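You operate a simulated robot arm through the tools that you are given. There is no shell and no other tool. Be economical: measure what you need, move in short steps, check, and stop when the job is done.

Carry out the task below with a simulated two-armed robot. There is one attempt and no reset: what you move stays moved.

TASK
Pick up the paste brush with one hand, pass it to the other hand and put it on the trolley shelf.

The check looks at the end state, three seconds after you hand in, the way a careful person would. Anything else that was tipped, shoved, dropped, spilled or broken makes it a failure.

THE ROBOT
Two 7-joint arms with two-finger parallel grippers on one trunk, on a base that drives. Base frame: it is fixed to the floor where the robot stands at the start and does not move with it; the origin is under the middle of the robot, x ahead of it, y to its left, z up. Lengths are in m, angles in degrees, forces in N, time in s.
The left shoulder is at the start at [0.06, 0.189, 1.228], the right one opposite. With the tool pointing down near the work surface each hand reaches from about 0.1 to 0.66 m from the robot's upright axis, wherever it stands, measured 20 degrees to its own side. Places, roughly: trolley shelf [0.9, -1.7, 0.4]. Payload 3.43 kg a hand.
Tool frame (each hand has its own): the origin (TCP) lies between the finger pads and is the grasp point; the fingertips stand 0.03 m ahead of it; z points along the fingers, y is the line along which they close. The gripper opens to 0.094 m. The fingers are 0.028 m wide and 0.01 m thick; the gripper's body (0.05 by 0.096 m) begins 0.055 m behind the TCP.
Orientation is told as [roll, pitch, yaw] about the base's x, y, z axes, in that order, counted from this pose: with the fingers straight down and closing along the base's y, the tool's x points along the base's -x, its y along +y and its z along -z.

THE INTERFACE
- The arms move only by the tool servo_tool. It takes "left_moves", "right_moves" or both (then of equal length, played together; a hand with none holds still); each is text: rows parted by semicolons, each of 6 numbers parted by spaces: the shift along the base's x, y, z in units of 20 mm (1.0 is 20 mm), then the turn, a rotation vector about the base's x, y, z in units of 6 degrees (1.0 is 6 degrees). In form: tx ty tz rx ry rz; .... A call has 1 to 8 rows; each row shifts and turns the commanded pose from where the row before left it. "left_hand" and "right_hand" are, for a hand that has rows, the finger opening in m, from 0 to 0.094, set as the call begins (left out, the last holds). A call with a number of a shift or a turn outside -1 to 1 is refused whole. Rows are played at 5 a second. More than 0.05 m and 8.6 degrees between two rows, or a gripper value outside its range, and nothing of the call is played. A pose out of reach is approached as far as the arm can. The call stops where the force on the tool passes 40 N (or 10 N more than at its start, if that is more) or the arm is blocked; 0.2 s more then pass. The fingers move at their own pace (about 0.153 m/s each) and stop on an object; they squeeze with about 25 N. The grip force told is the motor's: it shows also when the fingers shut on nothing. Time passes only in rows, and 0.2 s behind the last, so rows that do not move let the fingers close. It gives the time, the measured TCP pose, the force on the tool (base axes), the opening and the grip force at its end, in the units of the frame above (readings bear some noise), with the torque about the TCP (base axes, N m) and any sound that the robot's microphone picked up.
- Cameras (640 x 400 px; columns grow to the right, rows downward): "scene" is now at [0.0072, 0.0151, 1.7671]; the picture's right is [0.19, -0.98, 0.00], its down [-0.84, -0.16, -0.51] and it looks along [0.50, 0.10, -0.86] (base axes); focal length 272 px, centre (320, 200). "left" rides on the left gripper at [0.076, -0.014, -0.102] in its tool frame; the picture's right is [0.18, 0.98, 0.00], its down [-0.75, 0.14, -0.64] and it looks along [-0.63, 0.12, 0.77] (tool axes); focal length 243 px, centre (320, 200). "right" rides on the right gripper at [0.076, 0.014, -0.102] in its tool frame; the picture's right is [-0.18, 0.98, 0.00], its down [-0.75, -0.14, -0.64] and it looks along [-0.63, -0.12, 0.77] (tool axes); focal length 243 px, centre (320, 200). There is no depth. A picture from a camera that has moved, and an enlarged one, comes with that camera's place and axes in the base frame and with its lens.
- get_image(camera): a new picture of that camera. The clock stands still meanwhile.
- raise_lower(by): slides the trunk up (or, below 0, down) by that many m; the arms and the scene camera ride with it, the base frame stays. It gives what a move gives, with no picture.
- steer(legs): drives the robot by 1 to 6 legs, each [ahead, left, turn to the left] in m, m and degrees, along the robot's own axes; the way and the turn of a leg run together, so that a leg with both is an arc; at most 1.5 m and 180 degrees a leg. The arms and the cameras ride along, it lands a little off, and it stops where it bumps. It gives what a move gives.
- aim_head(pan, tilt): turns the head with the scene camera to pan (to the left, within 86 degrees either way) and tilt (down, from -29 to 69), counted from straight ahead of the robot. It gives what a move gives.
- zoom(camera, box): a new picture of the part [left, top, right, bottom] of that camera's present view, enlarged. The clock stands still meanwhile.
- job_done(): hands the job in; it is judged then, once.

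Work in short steps. Places have to be worked out from the pictures, the camera data and where the tool is seen: move nearer, look again, correct. Check each grasp and each placing, and mend what went wrong. You have 120 turns and 100 pictures in all, those below and enlarged ones among them. Open the grippers and draw the arms clear of the work before you hand the job in, unless the task says otherwise; then end with one line.

The tools are called after "Call:" as name(argument=value, ...) on one line, values as JSON. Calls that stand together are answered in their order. servo_tool: Moves the arms, as the interface text tells. Its arguments: {"type":"object","properties":{"left_moves":{"type":"string"},"left_hand":{"type":"number"},"right_moves":{"type":"string"},"right_hand":{"type":"number"}},"required":[]} The other tools are called the same way: raise_lower (by) slides the trunk up or down; steer (legs) drives the base; aim_head (pan, tilt) turns the head that bears the scene camera; get_image (camera) takes a picture; zoom (camera, box) takes an enlarged picture of a part of a camera's view; job_done () hands the job in.

At the start:

```text
time_s: 0.0
left_position: [0.2975, 0.2852, 1.2348]
left_ee_rot: [0.0, 0.1, 0.0]
left_force: [-0.4, 0.3, 0.1]
left_ft_torque: [0.01, 0.0, 0.0]
left_opening: 0.094
left_grip_force: 0.1
right_position: [0.3452, -0.0522, 1.1965]
right_ee_rot: [0.0, 0.1, 0.0]
right_force: [0.3, 0.3, -0.8]
right_ft_torque: [0.01, -0.03, 0.04]
right_opening: 0.0939
right_grip_force: 0.0
trunk travel left (down, up): [-0.9, 0.09]
robot x, y, heading: [0.0026, -0.0031, 0.3]
head pan, tilt: [11.1, 59.1]
```

scene: 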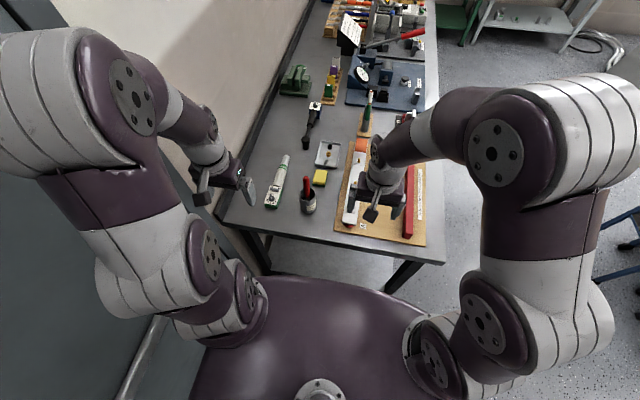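
right: 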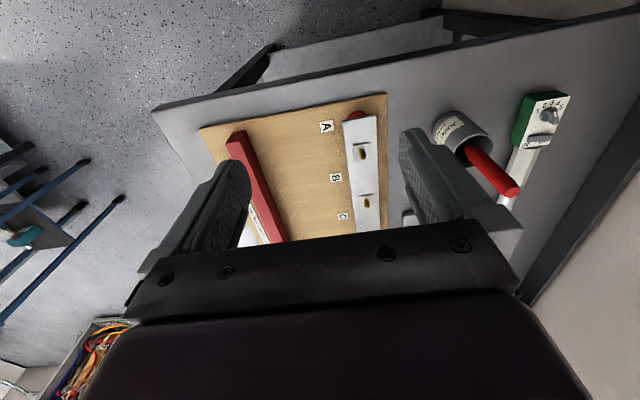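
left: 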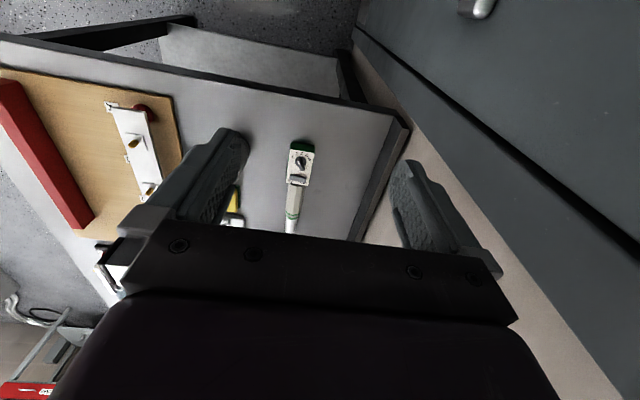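

The red-handled thing standing in a pot near (308,195) is probably the paste brush. I enlarge that part and the surroundings.

Call:
zoom(camera="scene", box=[240, 120, 400, 220])

Call:
zoom(camera="right", box=[400, 70, 600, 210])

```text
4.00 times, centred on (320, 170) of scene
camera zoom: at [0.0072, 0.0151, 1.7671], right [0.19, -0.98, 0.0], down [-0.84, -0.16, -0.51], along [0.5, 0.1, -0.86], focal length 1086 px, centre (320, 320)
```

zoom: 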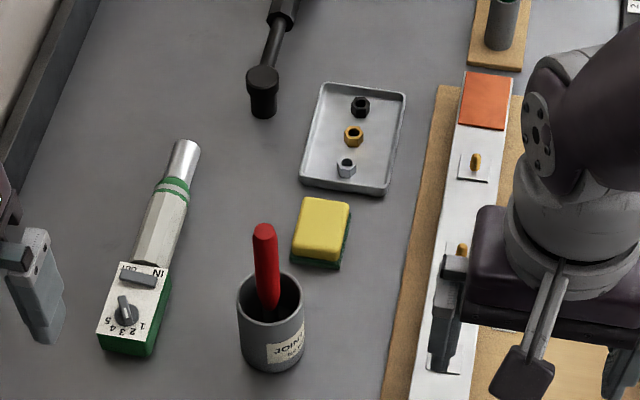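

```text
2.86 times, centred on (500, 140) of right
camera zoom: at [0.2692, -0.037, 1.2983], right [0.18, 0.98, 0.0], down [0.75, -0.14, 0.64], along [0.63, -0.12, -0.77], focal length 693 px, centre (-194, 371)
```

zoom: 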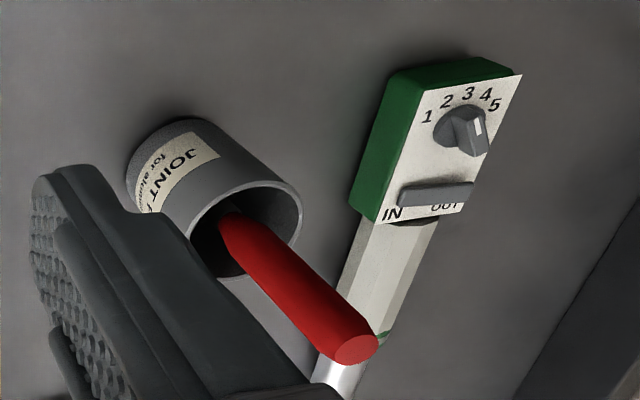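

The brush stands in the joint paste pot; triangulating gives handle top ≈ [0.488, 0.156, 1.067] and pot rim centre ≈ [0.481, 0.154, 0.973]. Before grasping, I look at the trolley.

Call:
aim_head(pan=-62, tilt=35)

Call:
get_image(camera="scene")

```text
time_s: 1.4
left_position: [0.2984, 0.2854, 1.2361]
left_ee_rot: [0.0, 0.0, 0.1]
left_force: [-0.4, 0.5, -1.0]
left_ft_torque: [0.02, -0.01, -0.06]
left_opening: 0.094
left_grip_force: 0.1
right_position: [0.3456, -0.052, 1.1971]
right_ee_rot: [0.0, 0.0, 0.0]
right_force: [0.5, 0.5, 0.8]
right_ft_torque: [0.03, -0.01, -0.02]
right_opening: 0.094
right_grip_force: 0.1
trunk travel left (down, up): [-0.9, 0.09]
robot x, y, heading: [-0.0027, 0.0023, 0.4]
head pan, tilt: [-62.0, 35.0]
```

```text
94 pictures are left
camera scene: at [-0.0179, -0.0756, 1.8003], right [-0.88, -0.47, 0.0], down [-0.27, 0.51, -0.82], along [0.39, -0.72, -0.57], focal length 272 px, centre (320, 200)
```

scene: 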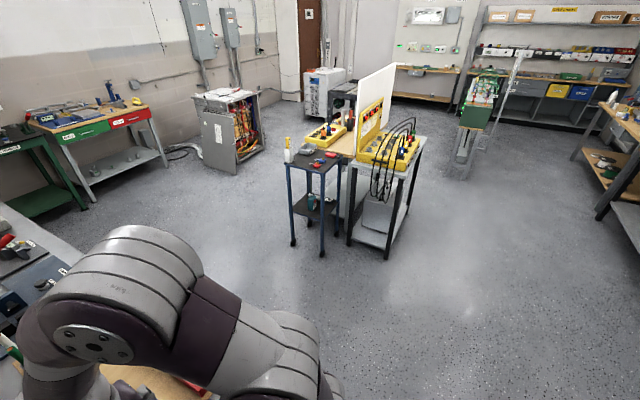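

The trolley seems to be the small blue-legged one in the middle with a shelf low down. I enlarge it.

Call:
zoom(camera="scene", box=[260, 120, 420, 260])

```text
2.86 times, centred on (340, 190) of scene
camera zoom: at [-0.0179, -0.0756, 1.8003], right [-0.88, -0.47, 0.0], down [-0.27, 0.51, -0.82], along [0.39, -0.72, -0.57], focal length 776 px, centre (263, 229)
```

zoom: 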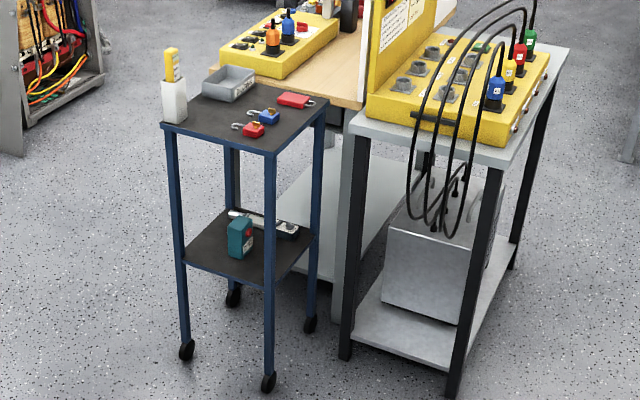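

Shelf (lower level) is at z≈0.41, x 0.79–1.10, y −1.92…−1.60, with another shelf at 0.83 above; two items are on it. First, the grasp: bring the left hand over the brush, and turn the head back to the bench.

Call:
servo_tool(left_moves="1 -0.8 -0.2 0 0 0; 1 -0.8 -0.2 0 0 0; 1 -0.8 -0.2 0 0 0; 1 -0.8 -0.2 0 0 0; 1 -0.8 -0.2 0 0 0; 1 -0.8 -0.2 0 0 0; 1 -0.8 -0.2 0 0 0; 1 -0.6 -0.2 0 0 0", left_hand=0.094)

Call:
aim_head(pan=14, tilt=55)

Call:
get_image(camera="left")

Call:
get_image(camera="scene")

```text
time_s: 3.2
left_position: [0.4595, 0.161, 1.2034]
left_ee_rot: [0.1, 0.1, -0.1]
left_force: [0.2, -0.1, -0.4]
left_ft_torque: [-0.02, 0.01, -0.01]
left_opening: 0.0943
left_grip_force: 0.1
right_position: [0.347, -0.0501, 1.1975]
right_ee_rot: [-0.1, 0.0, 0.0]
right_force: [0.8, 0.5, -0.4]
right_ft_torque: [0.0, 0.0, -0.02]
right_opening: 0.0941
right_grip_force: 0.0
trunk travel left (down, up): [-0.9, 0.09]
robot x, y, heading: [0.0023, -0.0016, 0.1]
head pan, tilt: [-62.0, 35.0]
```

```text
time_s: 4.7
left_position: [0.4591, 0.161, 1.2038]
left_ee_rot: [0.1, 0.1, 0.0]
left_force: [0.0, 0.1, -1.1]
left_ft_torque: [0.0, 0.02, -0.01]
left_opening: 0.094
left_grip_force: 0.1
right_position: [0.3459, -0.0502, 1.1967]
right_ee_rot: [0.0, 0.1, -0.1]
right_force: [-0.6, 0.3, -0.1]
right_ft_torque: [0.01, -0.01, -0.01]
right_opening: 0.094
right_grip_force: 0.0
trunk travel left (down, up): [-0.9, 0.09]
robot x, y, heading: [0.0003, -0.0009, -0.0]
head pan, tilt: [14.0, 55.0]
```

```text
92 pictures are left
camera left: at [0.3824, 0.1466, 1.3047], right [-0.18, 0.98, 0.0], down [0.75, 0.14, 0.64], along [0.63, 0.12, -0.77], focal length 243 px, centre (320, 200)
```

left: 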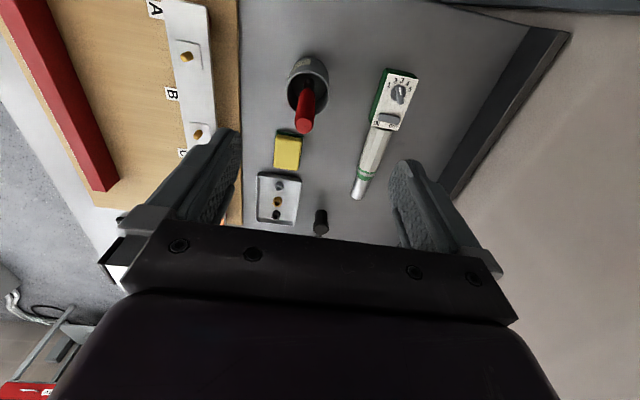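

```text
91 pictures are left
camera scene: at [0.0106, 0.0194, 1.7721], right [0.24, -0.97, 0.0], down [-0.79, -0.2, -0.57], along [0.56, 0.14, -0.82], focal length 272 px, centre (320, 200)
```

scene: 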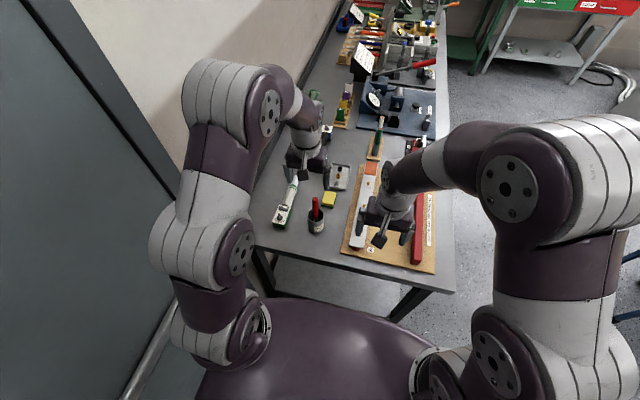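

The brush handle is in both views; I enlarge both to sharpen the estimate.

Call:
zoom(camera="left", box=[260, 40, 360, 140])

Call:
zoom(camera="scene", box=[266, 170, 366, 250])

```text
4.00 times, centred on (310, 90) of left
camera zoom: at [0.3824, 0.1466, 1.3047], right [-0.18, 0.98, 0.0], down [0.75, 0.14, 0.64], along [0.63, 0.12, -0.77], focal length 970 px, centre (360, 640)
```

zoom: 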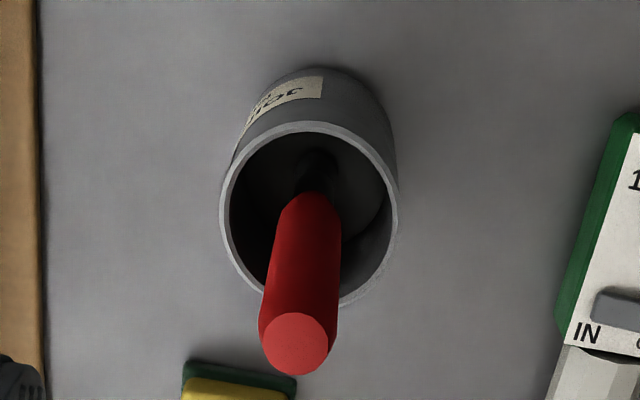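

```text
5.00 times, centred on (316, 210) of scene
camera zoom: at [0.0106, 0.0194, 1.7721], right [0.24, -0.97, 0.0], down [-0.79, -0.2, -0.57], along [0.56, 0.14, -0.82], focal length 1358 px, centre (340, 150)
```

zoom: 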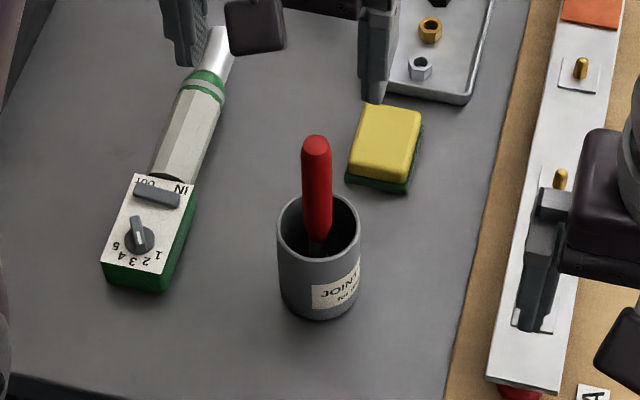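

Best estimate of the handle top: [0.487, 0.151, ~1.07]. I line up above it with tips at ~1.09 and look again.

Call:
servo_tool(left_moves="0.7 -0.25 -0.8 0 0 0; 0.65 -0.25 -0.8 0 0 0; 0 0 -0.9 0 0 0; 0 0 -0.9 0 0 0; 0 0 -0.5 0 0 0")

Call:
get_image(camera="left")

Call:
zoom(camera="scene", box=[266, 170, 366, 250])

```text
time_s: 5.9
left_position: [0.4856, 0.1532, 1.1245]
left_ee_rot: [0.1, 0.0, 0.0]
left_force: [-0.1, -0.3, 0.3]
left_ft_torque: [0.02, 0.0, -0.02]
left_opening: 0.0941
left_grip_force: 0.1
right_position: [0.3459, -0.0518, 1.1962]
right_ee_rot: [0.0, 0.0, -0.1]
right_force: [-0.2, -0.8, -0.9]
right_ft_torque: [-0.02, 0.03, -0.02]
right_opening: 0.0935
right_grip_force: 0.0
trunk travel left (down, up): [-0.9, 0.09]
robot x, y, heading: [0.0018, 0.0022, -0.1]
head pan, tilt: [14.0, 55.0]
```

```text
88 pictures are left
camera left: at [0.4106, 0.1378, 1.2265], right [-0.18, 0.98, 0.0], down [0.75, 0.14, 0.64], along [0.63, 0.12, -0.77], focal length 243 px, centre (320, 200)
```

left: 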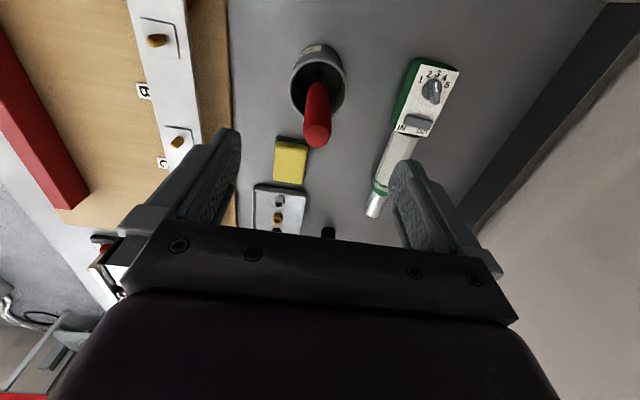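

```text
5.00 times, centred on (316, 210) of scene
camera zoom: at [0.0114, 0.0194, 1.7721], right [0.24, -0.97, 0.0], down [-0.8, -0.2, -0.57], along [0.56, 0.14, -0.82], focal length 1358 px, centre (340, 150)
```

zoom: 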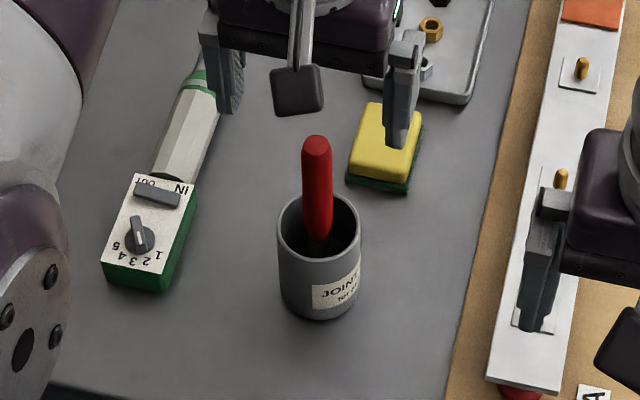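

Two left views agree on the handle top at about [0.484, 0.150, 1.066]. I descend to TCP z≈1.05 around it, still open.

Call:
servo_tool(left_moves="-0.05 -0.16 0 0 0 0; 0 0 -0.9 0 0 0; 0 0 -0.9 0 0 0; 0 0 -0.9 0 0 0; 0 0 -0.9 0 0 0; 0 0 0 0 0 0")

Call:
get_image(camera="left")

Call:
zoom(camera="scene", box=[266, 170, 366, 250])

```text
time_s: 7.3
left_position: [0.4844, 0.1461, 1.0538]
left_ee_rot: [0.0, 0.0, 0.0]
left_force: [-0.6, -0.1, 0.3]
left_ft_torque: [0.0, -0.01, 0.02]
left_opening: 0.0942
left_grip_force: 0.0
right_position: [0.3457, -0.0497, 1.1963]
right_ee_rot: [0.0, 0.0, -0.1]
right_force: [0.0, 1.0, -0.4]
right_ft_torque: [0.0, 0.0, 0.01]
right_opening: 0.0938
right_grip_force: 0.1
trunk travel left (down, up): [-0.9, 0.09]
robot x, y, heading: [0.0028, -0.0001, 0.0]
head pan, tilt: [14.0, 55.0]
```

```text
86 pictures are left
camera left: at [0.4072, 0.1313, 1.1541], right [-0.18, 0.98, 0.0], down [0.75, 0.14, 0.64], along [0.63, 0.12, -0.77], focal length 243 px, centre (320, 200)
```

left: 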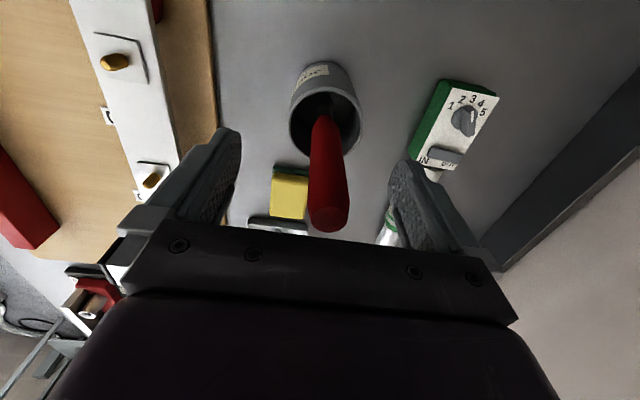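

```text
5.00 times, centred on (316, 210) of scene
camera zoom: at [0.0104, 0.0195, 1.7721], right [0.24, -0.97, 0.0], down [-0.79, -0.2, -0.57], along [0.56, 0.14, -0.82], focal length 1358 px, centre (340, 150)
```

zoom: 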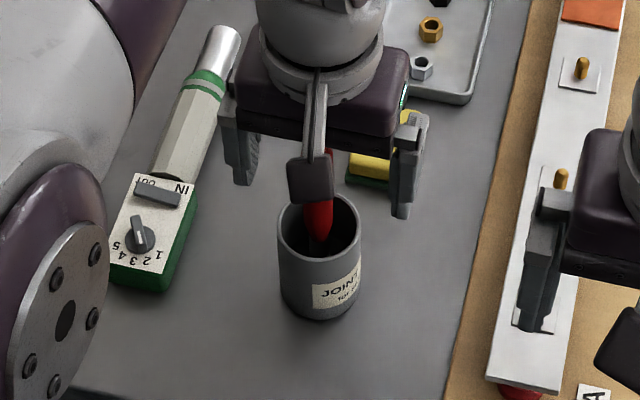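

The handle sits between the fingers, about 4 mm to the +y side of centre. I nudge, then close partway and fully.

Call:
servo_tool(left_moves="0.1 0.22 -0.1 0 0 0; 0 0 0 0 0 0", left_hand=0.035)

Call:
get_image(camera="left")

```text
time_s: 7.9
left_position: [0.4857, 0.1518, 1.05]
left_ee_rot: [-0.1, 0.0, 0.1]
left_force: [0.1, -0.5, -0.3]
left_ft_torque: [0.0, 0.01, 0.03]
left_opening: 0.035
left_grip_force: 0.0
right_position: [0.3451, -0.0513, 1.1962]
right_ee_rot: [-0.1, -0.1, 0.0]
right_force: [0.6, 0.3, 0.6]
right_ft_torque: [-0.02, 0.0, -0.02]
right_opening: 0.0943
right_grip_force: 0.1
trunk travel left (down, up): [-0.9, 0.09]
robot x, y, heading: [-0.0015, 0.0004, -0.1]
head pan, tilt: [14.0, 55.0]
```

```text
84 pictures are left
camera left: at [0.4096, 0.1372, 1.1515], right [-0.18, 0.98, 0.0], down [0.75, 0.14, 0.64], along [0.63, 0.12, -0.77], focal length 243 px, centre (320, 200)
```

left: 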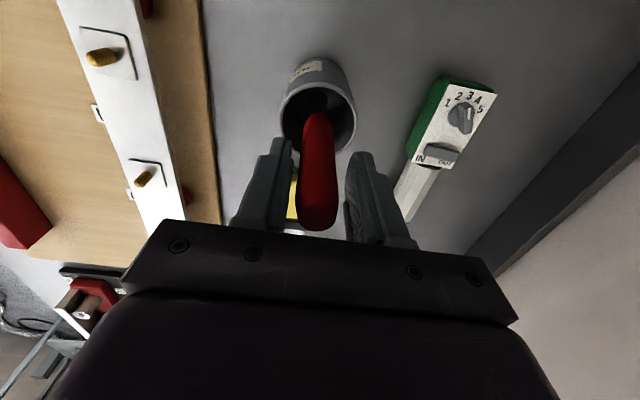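

The handle is centred between the fingers. I close fully and wait for the grip.

Call:
servo_tool(left_moves="0 0 0 0 0 0; 0 0 0 0 0 0; 0 0 0 0 0 0", left_hand=0)

```text
time_s: 8.7
left_position: [0.4866, 0.1514, 1.0495]
left_ee_rot: [0.0, 0.0, -0.1]
left_force: [0.0, 0.2, -0.3]
left_ft_torque: [-0.02, 0.03, -0.03]
left_opening: 0.0193
left_grip_force: 24.6
right_position: [0.3453, -0.0515, 1.1966]
right_ee_rot: [-0.1, 0.0, 0.0]
right_force: [0.3, 0.3, 1.1]
right_ft_torque: [0.01, 0.0, 0.01]
right_opening: 0.0939
right_grip_force: 0.0
trunk travel left (down, up): [-0.9, 0.09]
robot x, y, heading: [0.0021, 0.003, 0.1]
head pan, tilt: [14.0, 55.0]
```

Gripped at 19 mm opening. I lift straight up slowly, first 8 cm.

Call:
servo_tool(left_moves="0 0 0.5 0 0 0; 0 0 0.5 0 0 0; 0 0 0.5 0 0 0; 0 0 0.5 0 0 0; 0 0 0.5 0 0 0; 0 0 0.5 0 0 0; 0 0 0.5 0 0 0; 0 0 0.5 0 0 0")

Call:
get_image(camera="left")

Call:
zoom(camera="scene", box=[266, 150, 386, 250])

```text
time_s: 10.5
left_position: [0.4859, 0.1515, 1.1295]
left_ee_rot: [-0.1, 0.0, 0.0]
left_force: [0.2, 0.0, -0.7]
left_ft_torque: [0.02, 0.01, -0.01]
left_opening: 0.0192
left_grip_force: 25.0
right_position: [0.3463, -0.0521, 1.1955]
right_ee_rot: [-0.1, 0.0, 0.1]
right_force: [-1.3, 0.2, -0.9]
right_ft_torque: [0.0, -0.01, 0.04]
right_opening: 0.0942
right_grip_force: 0.1
trunk travel left (down, up): [-0.9, 0.09]
robot x, y, heading: [0.0007, -0.0026, 0.2]
head pan, tilt: [14.0, 55.0]
```

```text
83 pictures are left
camera left: at [0.4092, 0.1366, 1.232], right [-0.18, 0.98, 0.0], down [0.75, 0.14, 0.64], along [0.63, 0.12, -0.77], focal length 243 px, centre (320, 200)
```

left: 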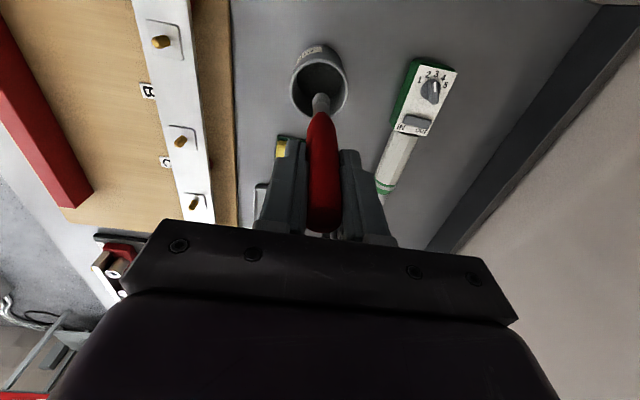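

```text
4.00 times, centred on (326, 200) of scene
camera zoom: at [0.0104, 0.0194, 1.7721], right [0.24, -0.97, 0.0], down [-0.79, -0.2, -0.57], along [0.56, 0.14, -0.82], focal length 1086 px, centre (296, 200)
```

zoom: 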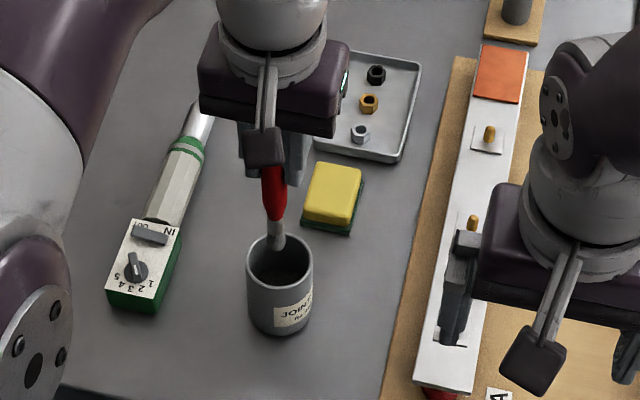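

The pot stayed and the brush rises. I keep lifting to clear it, z≈1.29.

Call:
servo_tool(left_moves="0 0 1 0 0 0; 0 0 1 0 0 0; 0 0 1 0 0 0; 0 0 1 0 0 0; 0 0 1 0 0 0; 0 0 1 0 0 0; 0 0 1 0 0 0; 0 0 1 0 0 0")

Call:
aim_head(pan=14, tilt=45)

Call:
get_image(camera="left")

Call:
get_image(camera="scene")

```text
time_s: 12.3
left_position: [0.4702, 0.1542, 1.2687]
left_ee_rot: [0.0, 0.0, 0.0]
left_force: [-0.6, 0.5, 0.0]
left_ft_torque: [-0.02, -0.02, -0.02]
left_opening: 0.0191
left_grip_force: 25.1
left hand out of reach, approached as far as the arm can: row 7, 8
right_position: [0.3437, -0.0506, 1.1964]
right_ee_rot: [0.0, -0.2, 0.0]
right_force: [0.2, -1.2, -0.9]
right_ft_torque: [0.0, 0.0, 0.02]
right_opening: 0.0941
right_grip_force: 0.0
trunk travel left (down, up): [-0.9, 0.09]
robot x, y, heading: [0.0015, 0.0006, 0.1]
head pan, tilt: [14.0, 55.0]
```

```text
time_s: 13.1
left_position: [0.4715, 0.1531, 1.2685]
left_ee_rot: [0.0, 0.0, 0.0]
left_force: [0.3, 0.3, -0.4]
left_ft_torque: [-0.03, 0.0, 0.03]
left_opening: 0.0189
left_grip_force: 24.7
right_position: [0.3458, -0.0497, 1.1962]
right_ee_rot: [0.0, 0.0, 0.1]
right_force: [-0.6, -0.1, -0.9]
right_ft_torque: [0.0, -0.01, -0.01]
right_opening: 0.0941
right_grip_force: 0.0
trunk travel left (down, up): [-0.9, 0.09]
robot x, y, heading: [0.0029, 0.0018, -0.0]
head pan, tilt: [14.0, 45.0]
```

```text
81 pictures are left
camera left: at [0.395, 0.1387, 1.3696], right [-0.18, 0.98, 0.0], down [0.75, 0.14, 0.64], along [0.63, 0.12, -0.77], focal length 243 px, centre (320, 200)
```

left: 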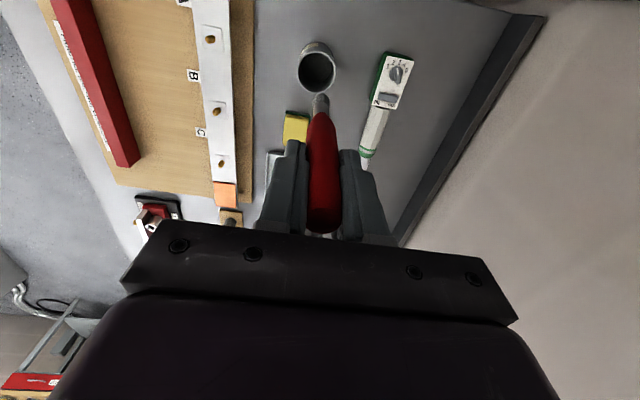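

```text
80 pictures are left
camera scene: at [0.0194, 0.0217, 1.7855], right [0.24, -0.97, 0.0], down [-0.69, -0.17, -0.71], along [0.69, 0.17, -0.71], focal length 272 px, centre (320, 200)
```

scene: 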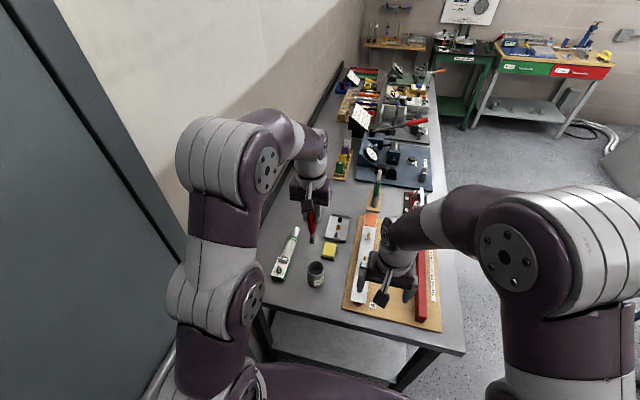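

Left reaches its limit near z 1.27; the brush is clear of the pot. Handoff planned at about [0.46, 0.06, 1.2]: left holds the top, right grips ~57 mm lower with fingers horizontal. I first yaw the right hand while shifting it out.

Call:
servo_tool(right_moves="0.5 -0.3 -0.25 0 0 1; 0.5 -0.3 -0.25 0 0 1; 0.5 -0.3 -0.25 0 0 1; 0.5 -0.3 -0.25 0 0 1; 0.5 -0.3 -0.25 0 0 1; 0.5 -0.3 -0.25 0 0 1; 0.5 -0.3 -0.25 0 0 1; 0.5 -0.3 -0.25 0 0 1")

Call:
servo_tool(right_moves="0 0 0 0 0 1; 0 0 0 0 0 1; 0 0 0 0.866 -0.5 0; 0 0 0 0.866 -0.5 0; 0 0 0 0.866 -0.5 0; 0 0 0 0.866 -0.5 0; 0 0 0 0.866 -0.5 0; 0 0 0 0.866 -0.5 0")

Call:
get_image(camera="scene")

```text
time_s: 14.8
left_position: [0.4708, 0.1535, 1.2681]
left_ee_rot: [0.0, -0.1, 0.1]
left_force: [-0.1, 0.4, -0.1]
left_ft_torque: [-0.04, 0.03, -0.02]
left_opening: 0.0191
left_grip_force: 25.2
right_position: [0.426, -0.0979, 1.1554]
right_ee_rot: [0.0, 0.0, 48.1]
right_force: [-1.0, -0.2, -0.5]
right_ft_torque: [-0.01, 0.01, -0.01]
right_opening: 0.094
right_grip_force: 0.1
trunk travel left (down, up): [-0.9, 0.09]
robot x, y, heading: [-0.0016, -0.0024, -0.0]
head pan, tilt: [14.0, 45.0]
```

```text
time_s: 16.6
left_position: [0.4712, 0.1541, 1.2677]
left_ee_rot: [0.0, -0.1, -0.1]
left_force: [-0.3, -0.4, -1.4]
left_ft_torque: [0.03, 0.02, 0.0]
left_opening: 0.0187
left_grip_force: 25.0
right_position: [0.4247, -0.0984, 1.1568]
right_ee_rot: [-0.1, -36.2, 59.9]
right_force: [0.6, 0.1, -0.7]
right_ft_torque: [0.03, 0.01, 0.01]
right_opening: 0.094
right_grip_force: 0.1
trunk travel left (down, up): [-0.9, 0.09]
robot x, y, heading: [-0.0004, -0.0004, -0.2]
head pan, tilt: [14.0, 45.0]
```

```text
79 pictures are left
camera scene: at [0.0193, 0.0212, 1.7856], right [0.24, -0.97, 0.0], down [-0.69, -0.17, -0.71], along [0.69, 0.17, -0.71], focal length 272 px, centre (320, 200)
```

scene: 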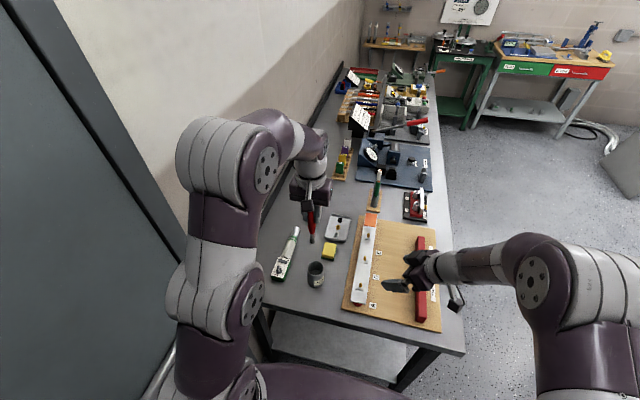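

Works well. I continue tilting the right hand to horizontal (54° more).

Call:
servo_tool(right_moves="0 0 0 0.866 -0.5 0; 0 0 0 0.866 -0.5 0; 0 0 0 0.866 -0.5 0; 0 0 0 0.866 -0.5 0; 0 0 0 0.866 -0.5 0; 0 0 0 0.866 -0.5 0; 0 0 0 0.866 -0.5 0; 0 0 0 0.866 -0.5 0")

Call:
servo_tool(right_moves="0 0 0 0.866 -0.5 0; 0 0 0 0 0 0", left_moves="-0.25 -0.8 -0.8 0 0 0; -0.25 -0.8 -0.8 0 0 0")

Call:
get_image(camera="scene")

Call:
get_image(camera="right")

```text
time_s: 18.4
left_position: [0.4707, 0.1539, 1.2664]
left_ee_rot: [0.0, 0.0, -0.1]
left_force: [-0.1, 1.0, -0.3]
left_ft_torque: [0.0, 0.01, -0.03]
left_opening: 0.0189
left_grip_force: 25.0
right_position: [0.4224, -0.0949, 1.1592]
right_ee_rot: [-0.4, -59.7, 60.0]
right_force: [-0.4, -0.5, 0.0]
right_ft_torque: [0.01, 0.0, 0.04]
right_opening: 0.0938
right_grip_force: 0.0
right hand out of reach, approached as far as the arm can: row 4, 5, 6, 7, 8
trunk travel left (down, up): [-0.9, 0.09]
robot x, y, heading: [-0.0013, 0.0, -0.0]
head pan, tilt: [14.0, 45.0]
```

```text
time_s: 19.1
left_position: [0.4624, 0.1213, 1.235]
left_ee_rot: [0.0, 0.0, 0.0]
left_force: [0.7, -1.1, -0.3]
left_ft_torque: [0.04, -0.01, 0.0]
left_opening: 0.0188
left_grip_force: 25.5
right_position: [0.4278, -0.0794, 1.1603]
right_ee_rot: [-0.8, -61.6, 59.9]
right_force: [0.3, -0.5, -0.2]
right_ft_torque: [0.0, 0.02, -0.01]
right_opening: 0.0942
right_grip_force: 0.0
right hand out of reach, approached as far as the arm can: row 1
trunk travel left (down, up): [-0.9, 0.09]
robot x, y, heading: [0.0008, 0.0, 0.1]
head pan, tilt: [14.0, 45.0]
```

```text
78 pictures are left
camera scene: at [0.0197, 0.0204, 1.7856], right [0.24, -0.97, 0.0], down [-0.69, -0.17, -0.71], along [0.69, 0.17, -0.71], focal length 272 px, centre (320, 200)
```

scene: 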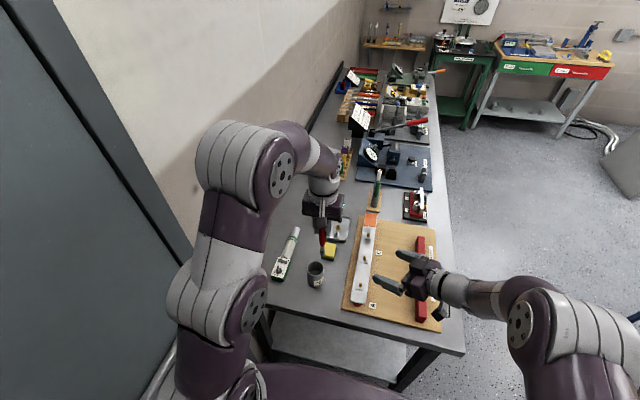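

```text
77 pictures are left
camera right: at [0.3507, -0.1811, 1.1414], right [-0.8, 0.58, 0.16], down [0.01, -0.25, 0.97], along [0.6, 0.78, 0.19], focal length 243 px, centre (320, 200)
```

right: 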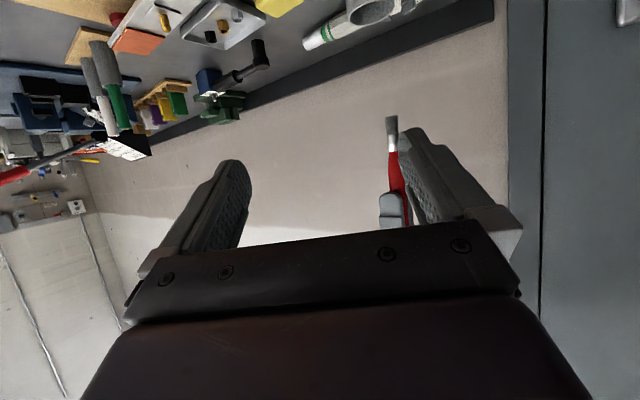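

Right hand is at ~62° tilt and limited by being close to its shoulder; going toward the brush should free it. I move it to a pre-grasp ~12 cm short of the brush and check the tilt.

Call:
servo_tool(right_moves="-0.1 0.75 0.15 0 0 0; -0.1 0.75 0.15 0 0 0; -0.1 0.75 0.15 0 0 0; -0.1 0.75 0.15 0 0 0; -0.1 0.75 0.15 0 0 0; 0 0 0 0 0 0")

Call:
get_image(camera="right")

Call:
get_image(camera="scene")

```text
time_s: 20.4
left_position: [0.4618, 0.123, 1.234]
left_ee_rot: [-0.1, 0.0, -0.1]
left_force: [-0.1, 0.2, 0.5]
left_ft_torque: [0.0, -0.02, -0.02]
left_opening: 0.0186
left_grip_force: 25.0
right_position: [0.4177, -0.0017, 1.1765]
right_ee_rot: [-0.7, -61.7, 59.9]
right_force: [-0.3, 0.1, -0.5]
right_ft_torque: [0.0, 0.0, 0.02]
right_opening: 0.0939
right_grip_force: 0.2
trunk travel left (down, up): [-0.9, 0.09]
robot x, y, heading: [0.0029, 0.004, -0.3]
head pan, tilt: [14.0, 45.0]
```

```text
76 pictures are left
camera right: at [0.3413, -0.1047, 1.1568], right [-0.8, 0.58, 0.16], down [0.01, -0.25, 0.97], along [0.6, 0.78, 0.19], focal length 243 px, centre (320, 200)
```

right: 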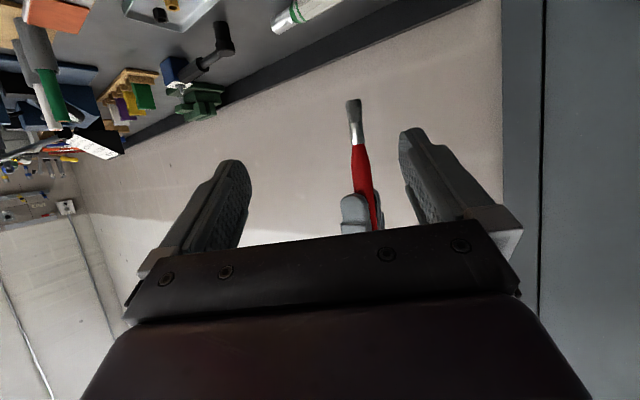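

```text
75 pictures are left
camera scene: at [0.0198, 0.0215, 1.7855], right [0.24, -0.97, 0.0], down [-0.69, -0.17, -0.71], along [0.69, 0.17, -0.71], focal length 272 px, centre (320, 200)
```

scene: 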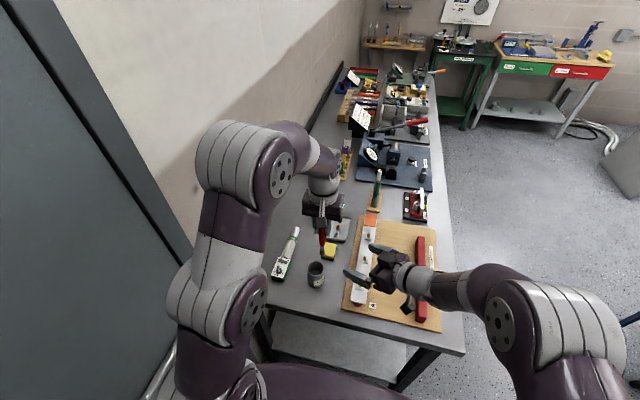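

Now the hand has room; I complete the tilt to about horizontal.

Call:
servo_tool(right_moves="0 0 0 0.866 -0.5 0; 0 0 0 0.866 -0.5 0; 0 0 0 0.866 -0.5 0; 0 0 0 0.866 -0.5 0; 0 0 0 0 0 0")

Call:
get_image(camera="right")

```text
time_s: 21.6
left_position: [0.4624, 0.1227, 1.234]
left_ee_rot: [-0.1, 0.0, 0.0]
left_force: [-0.2, -0.2, -0.3]
left_ft_torque: [0.04, 0.03, 0.02]
left_opening: 0.0191
left_grip_force: 24.8
right_position: [0.4236, 0.0121, 1.1819]
right_ee_rot: [-1.1, -69.8, 59.9]
right_force: [0.0, -0.8, 0.2]
right_ft_torque: [0.04, -0.01, -0.01]
right_opening: 0.094
right_grip_force: 0.0
right hand out of reach, approached as far as the arm can: row 2, 3, 4
trunk travel left (down, up): [-0.9, 0.09]
robot x, y, heading: [-0.0008, -0.0021, -0.1]
head pan, tilt: [14.0, 45.0]
```

```text
74 pictures are left
camera right: at [0.3475, -0.0867, 1.1454], right [-0.81, 0.56, 0.17], down [-0.06, -0.36, 0.93], along [0.58, 0.74, 0.33], focal length 243 px, centre (320, 200)
```

right: 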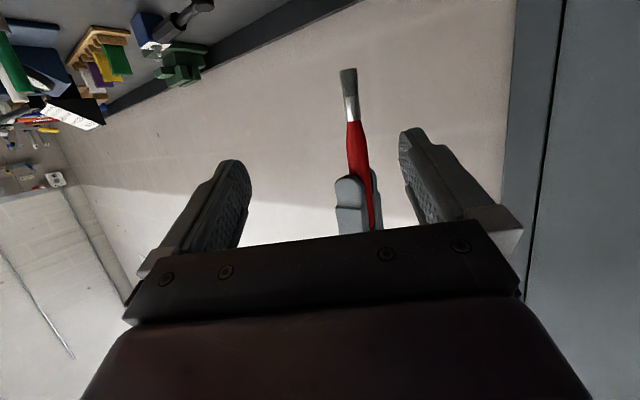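

Tilt is now 20° below horizontal – good enough. The brush's red handle is seen exactly where predicted from the left TCP. I align laterally, then advance most of the way.

Call:
servo_tool(right_moves="-0.94 0.54 -0.4 0 0 0; 0.48 0.83 0 0 0 0; 0.48 0.83 0 0 0 0; 0.48 0.83 0 0 0 0; 0 0 0 0 0 0", right_hand=0.07)

Call:
get_image(camera="right")

Call:
zoom(camera="scene", box=[260, 150, 420, 310])

```text
time_s: 22.9
left_position: [0.462, 0.1223, 1.2343]
left_ee_rot: [0.1, 0.1, 0.0]
left_force: [0.5, 0.6, 0.0]
left_ft_torque: [-0.01, 0.02, 0.02]
left_opening: 0.0188
left_grip_force: 25.3
right_position: [0.4342, 0.0755, 1.1735]
right_ee_rot: [-1.1, -69.6, 59.8]
right_force: [0.1, -0.6, -0.6]
right_ft_torque: [0.03, -0.01, 0.0]
right_opening: 0.0699
right_grip_force: 0.0
right hand out of reach, approached as far as the arm can: row 1
trunk travel left (down, up): [-0.9, 0.09]
robot x, y, heading: [-0.0017, 0.0008, -0.0]
head pan, tilt: [14.0, 45.0]
```

```text
73 pictures are left
camera right: at [0.3591, -0.0218, 1.1368], right [-0.81, 0.56, 0.17], down [-0.06, -0.36, 0.93], along [0.58, 0.74, 0.33], focal length 243 px, centre (320, 200)
```

right: 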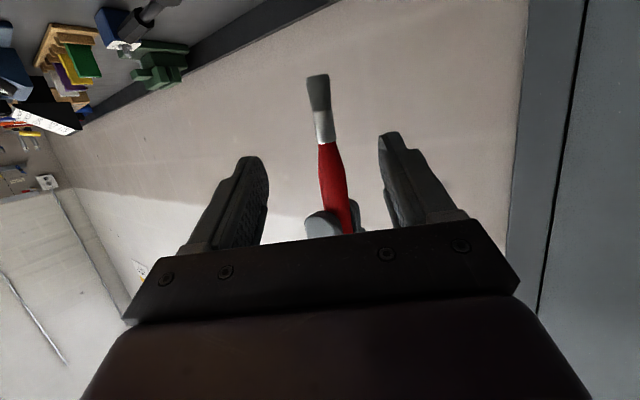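

```text
2.50 times, centred on (340, 230) of scene
camera zoom: at [0.0198, 0.0215, 1.7855], right [0.24, -0.97, 0.0], down [-0.69, -0.17, -0.71], along [0.69, 0.17, -0.71], focal length 679 px, centre (270, 125)
```

zoom: 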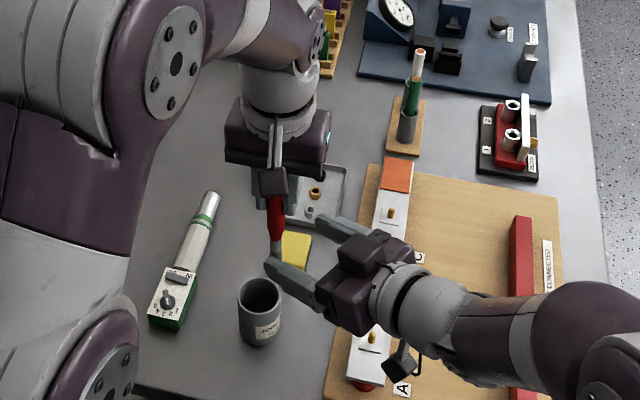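

On track. I advance ~47 mm more so that the brush lies about 8 mm ahead of the right TCP, and look before closing.

Call:
servo_tool(right_moves="0.4 0.68 0 0 0 0; 0.4 0.68 0 0 0 0; 0.4 0.68 0 0 0 0; 0 0 0 0 0 0", right_hand=0.06)

Call:
get_image(camera="right")

Call:
zoom(camera="scene", box=[280, 150, 400, 250])

Call:
get_image(camera="left")

```text
time_s: 23.9
left_position: [0.4619, 0.1218, 1.235]
left_ee_rot: [0.0, 0.0, 0.0]
left_force: [-0.8, -0.7, -0.6]
left_ft_torque: [0.01, 0.01, 0.01]
left_opening: 0.0187
left_grip_force: 25.1
right_position: [0.461, 0.116, 1.1731]
right_ee_rot: [-1.1, -69.7, 59.8]
right_force: [-0.1, -0.2, 1.4]
right_ft_torque: [-0.01, 0.02, -0.01]
right_opening: 0.0601
right_grip_force: 0.1
trunk travel left (down, up): [-0.9, 0.09]
robot x, y, heading: [-0.0023, 0.002, 0.4]
head pan, tilt: [14.0, 45.0]
```

```text
71 pictures are left
camera right: at [0.3852, 0.018, 1.1369], right [-0.81, 0.56, 0.17], down [-0.06, -0.36, 0.93], along [0.58, 0.74, 0.33], focal length 243 px, centre (320, 200)
```

right: 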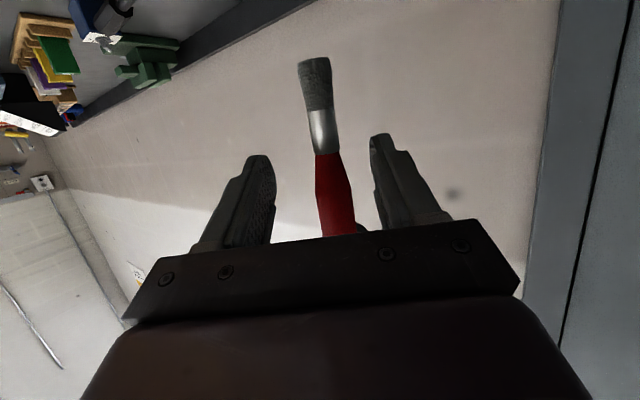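

```text
4.00 times, centred on (340, 200) of scene
camera zoom: at [0.0196, 0.0217, 1.7855], right [0.24, -0.97, 0.0], down [-0.69, -0.17, -0.71], along [0.69, 0.17, -0.71], focal length 1086 px, centre (240, 200)
```

zoom: 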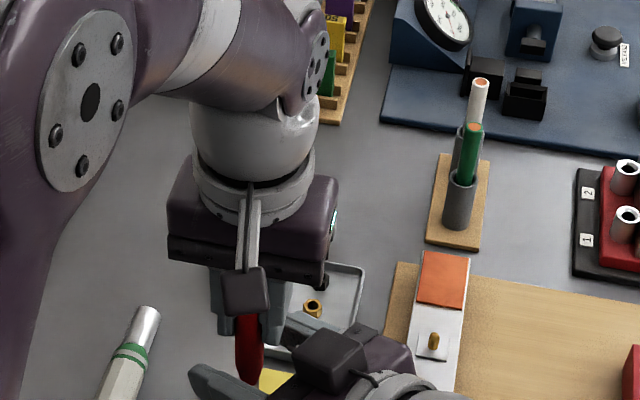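

```text
69 pictures are left
camera left: at [0.3856, 0.1072, 1.3359], right [-0.18, 0.98, 0.0], down [0.75, 0.14, 0.64], along [0.63, 0.12, -0.77], focal length 243 px, centre (320, 200)
```

left: 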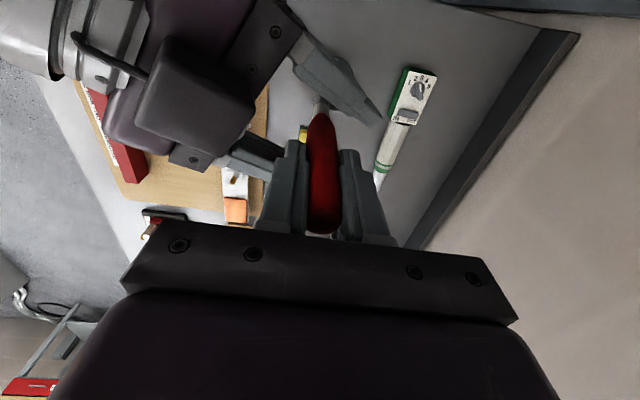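

Brush lies between the right fingers, ~4 mm toward tool +y. I correct, then close the right hand (left still holds).

Call:
servo_tool(right_moves="-0.18 0.1 0 0 0 0; 0 0 0 0 0 0; 0 0 0 0 0 0; 0 0 0 0 0 0", right_hand=0.03)

Call:
get_image(camera="right")

```text
time_s: 24.9
left_position: [0.4611, 0.1236, 1.2352]
left_ee_rot: [0.0, 0.0, 0.0]
left_force: [-0.1, -0.5, -0.9]
left_ft_torque: [-0.03, 0.0, -0.01]
left_opening: 0.0189
left_grip_force: 25.3
right_position: [0.4583, 0.1181, 1.1735]
right_ee_rot: [-1.1, -69.7, 59.9]
right_force: [-0.5, -0.2, -0.3]
right_ft_torque: [-0.01, 0.01, 0.02]
right_opening: 0.0302
right_grip_force: 0.1
trunk travel left (down, up): [-0.9, 0.09]
robot x, y, heading: [-0.0048, -0.0052, -0.2]
head pan, tilt: [14.0, 45.0]
```

```text
68 pictures are left
camera right: at [0.3818, 0.0196, 1.1364], right [-0.81, 0.56, 0.17], down [-0.06, -0.36, 0.93], along [0.58, 0.74, 0.33], focal length 243 px, centre (320, 200)
```

right: 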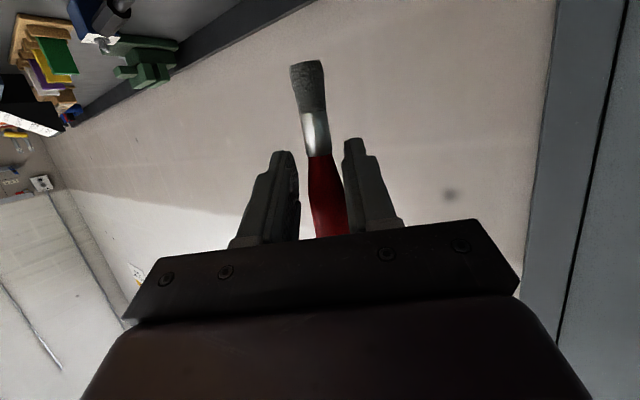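

Nearly centred, slightly nearer the right finger in view; another 2 mm, then close fully.

Call:
servo_tool(right_moves="-0.08 0.05 0 0 0 0; 0 0 0 0 0 0; 0 0 0 0 0 0; 0 0 0 0 0 0", right_hand=0)

Call:
get_image(camera="right")

```text
time_s: 25.9
left_position: [0.4616, 0.122, 1.2345]
left_ee_rot: [0.1, 0.0, 0.0]
left_force: [2.2, -4.4, 1.2]
left_ft_torque: [-0.32, -0.11, -0.11]
left_opening: 0.0186
left_grip_force: 25.5
right_position: [0.4554, 0.1197, 1.1731]
right_ee_rot: [-1.1, -69.6, 59.9]
right_force: [-2.5, 4.9, -1.9]
right_ft_torque: [0.05, -0.01, 0.1]
right_opening: 0.0212
right_grip_force: 24.7
trunk travel left (down, up): [-0.9, 0.09]
robot x, y, heading: [0.0005, -0.0005, -0.1]
head pan, tilt: [14.0, 45.0]
```

```text
67 pictures are left
camera right: at [0.3801, 0.0205, 1.1365], right [-0.81, 0.56, 0.17], down [-0.06, -0.36, 0.93], along [0.58, 0.74, 0.33], focal length 243 px, centre (320, 200)
```

right: 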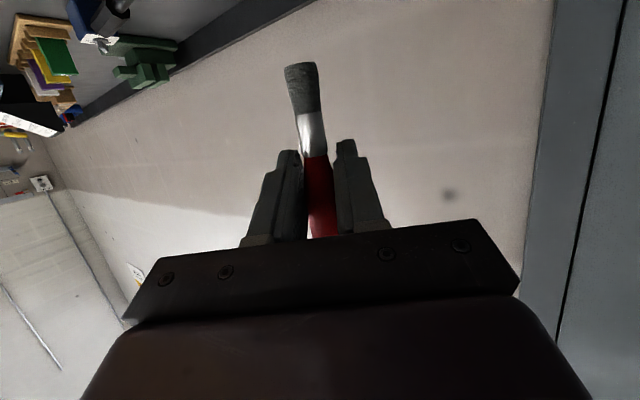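

Both hands hold it. I open the left hand just to 34 mm (to avoid the right gripper's body) and rise straight up.

Call:
servo_tool(left_moves="0 0 0 0 0 0; 0 0 0 0 0 0; 0 0 0.5 0 0 0; 0 0 0.5 0 0 0; 0 0 0.5 0 0 0", left_hand=0.034)

Call:
get_image(camera="left")

```text
time_s: 27.1
left_position: [0.4623, 0.1223, 1.2659]
left_ee_rot: [0.1, 0.0, 0.0]
left_force: [-0.1, 0.6, -0.1]
left_ft_torque: [0.04, -0.02, -0.01]
left_opening: 0.0338
left_grip_force: 0.0
right_position: [0.4559, 0.1199, 1.1739]
right_ee_rot: [-1.1, -69.6, 59.9]
right_force: [-0.1, -0.3, 0.0]
right_ft_torque: [0.02, 0.01, -0.01]
right_opening: 0.0213
right_grip_force: 24.9
trunk travel left (down, up): [-0.9, 0.09]
robot x, y, heading: [0.0014, -0.0004, 0.1]
head pan, tilt: [14.0, 45.0]
```

```text
66 pictures are left
camera left: at [0.3858, 0.1068, 1.3674], right [-0.18, 0.98, 0.0], down [0.75, 0.14, 0.64], along [0.63, 0.12, -0.77], focal length 243 px, centre (320, 200)
```

left: 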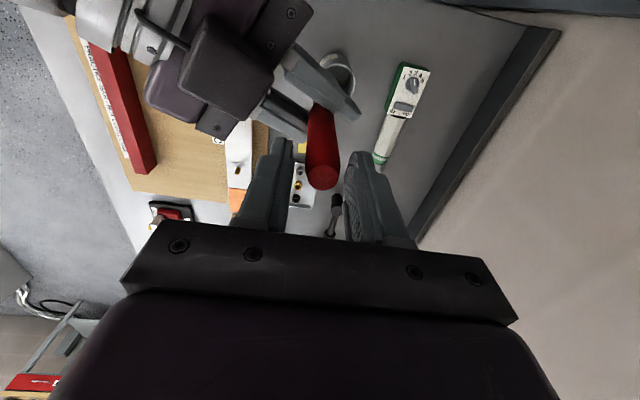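

The right hand holds the brush alone. I draw the left hand back and up, then to its side.

Call:
servo_tool(left_moves="-0.3 0 0.8 0 0 0; -0.6 0 0.6 0 0 0; -0.8 0.2 0 0 0 0; -0.9 1 0 0 0 0; -0.9 1 0 0 0 0; -0.9 1 0 0 0 0; -0.9 1 0 0 0 0; -0.9 1 0 0 0 0")

Call:
get_image(camera="scene")

Call:
get_image(camera="right")

```text
time_s: 28.9
left_position: [0.3317, 0.2257, 1.286]
left_ee_rot: [0.0, -0.1, 0.0]
left_force: [0.0, -0.1, 0.5]
left_ft_torque: [-0.01, 0.01, 0.02]
left_opening: 0.0337
left_grip_force: 0.1
left hand out of reach, approached as far as the arm can: row 1, 2
right_position: [0.4541, 0.1194, 1.1733]
right_ee_rot: [-1.2, -69.7, 60.0]
right_force: [-0.5, 1.2, -0.5]
right_ft_torque: [0.01, -0.01, -0.02]
right_opening: 0.0213
right_grip_force: 25.1
trunk travel left (down, up): [-0.9, 0.09]
robot x, y, heading: [0.0016, -0.0009, 0.1]
head pan, tilt: [14.0, 45.0]
```

```text
65 pictures are left
camera scene: at [0.0183, 0.0223, 1.7856], right [0.24, -0.97, 0.0], down [-0.69, -0.17, -0.71], along [0.69, 0.17, -0.71], focal length 272 px, centre (320, 200)
```

scene: 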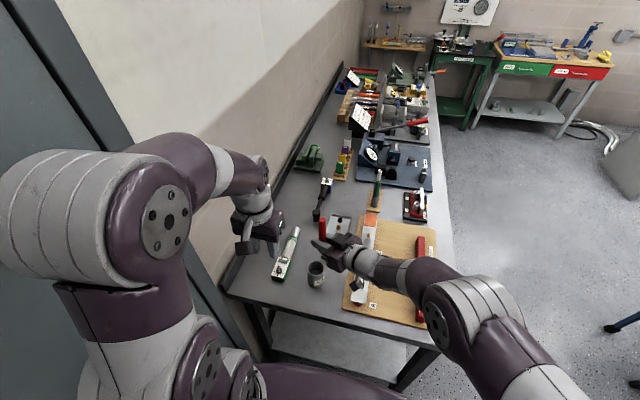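

```text
64 pictures are left
camera right: at [0.3794, 0.0208, 1.1369], right [-0.81, 0.56, 0.17], down [-0.06, -0.36, 0.93], along [0.58, 0.74, 0.33], focal length 243 px, centre (320, 200)
```

right: 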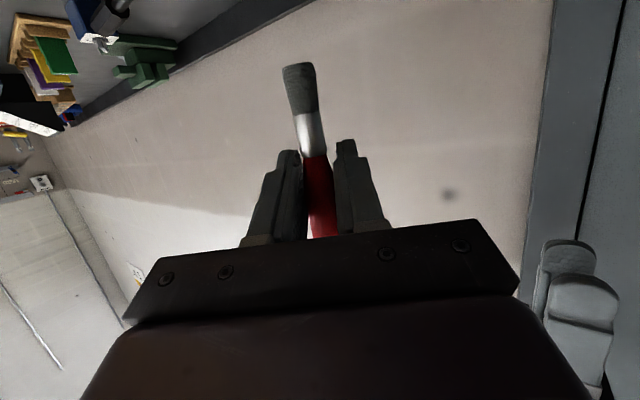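

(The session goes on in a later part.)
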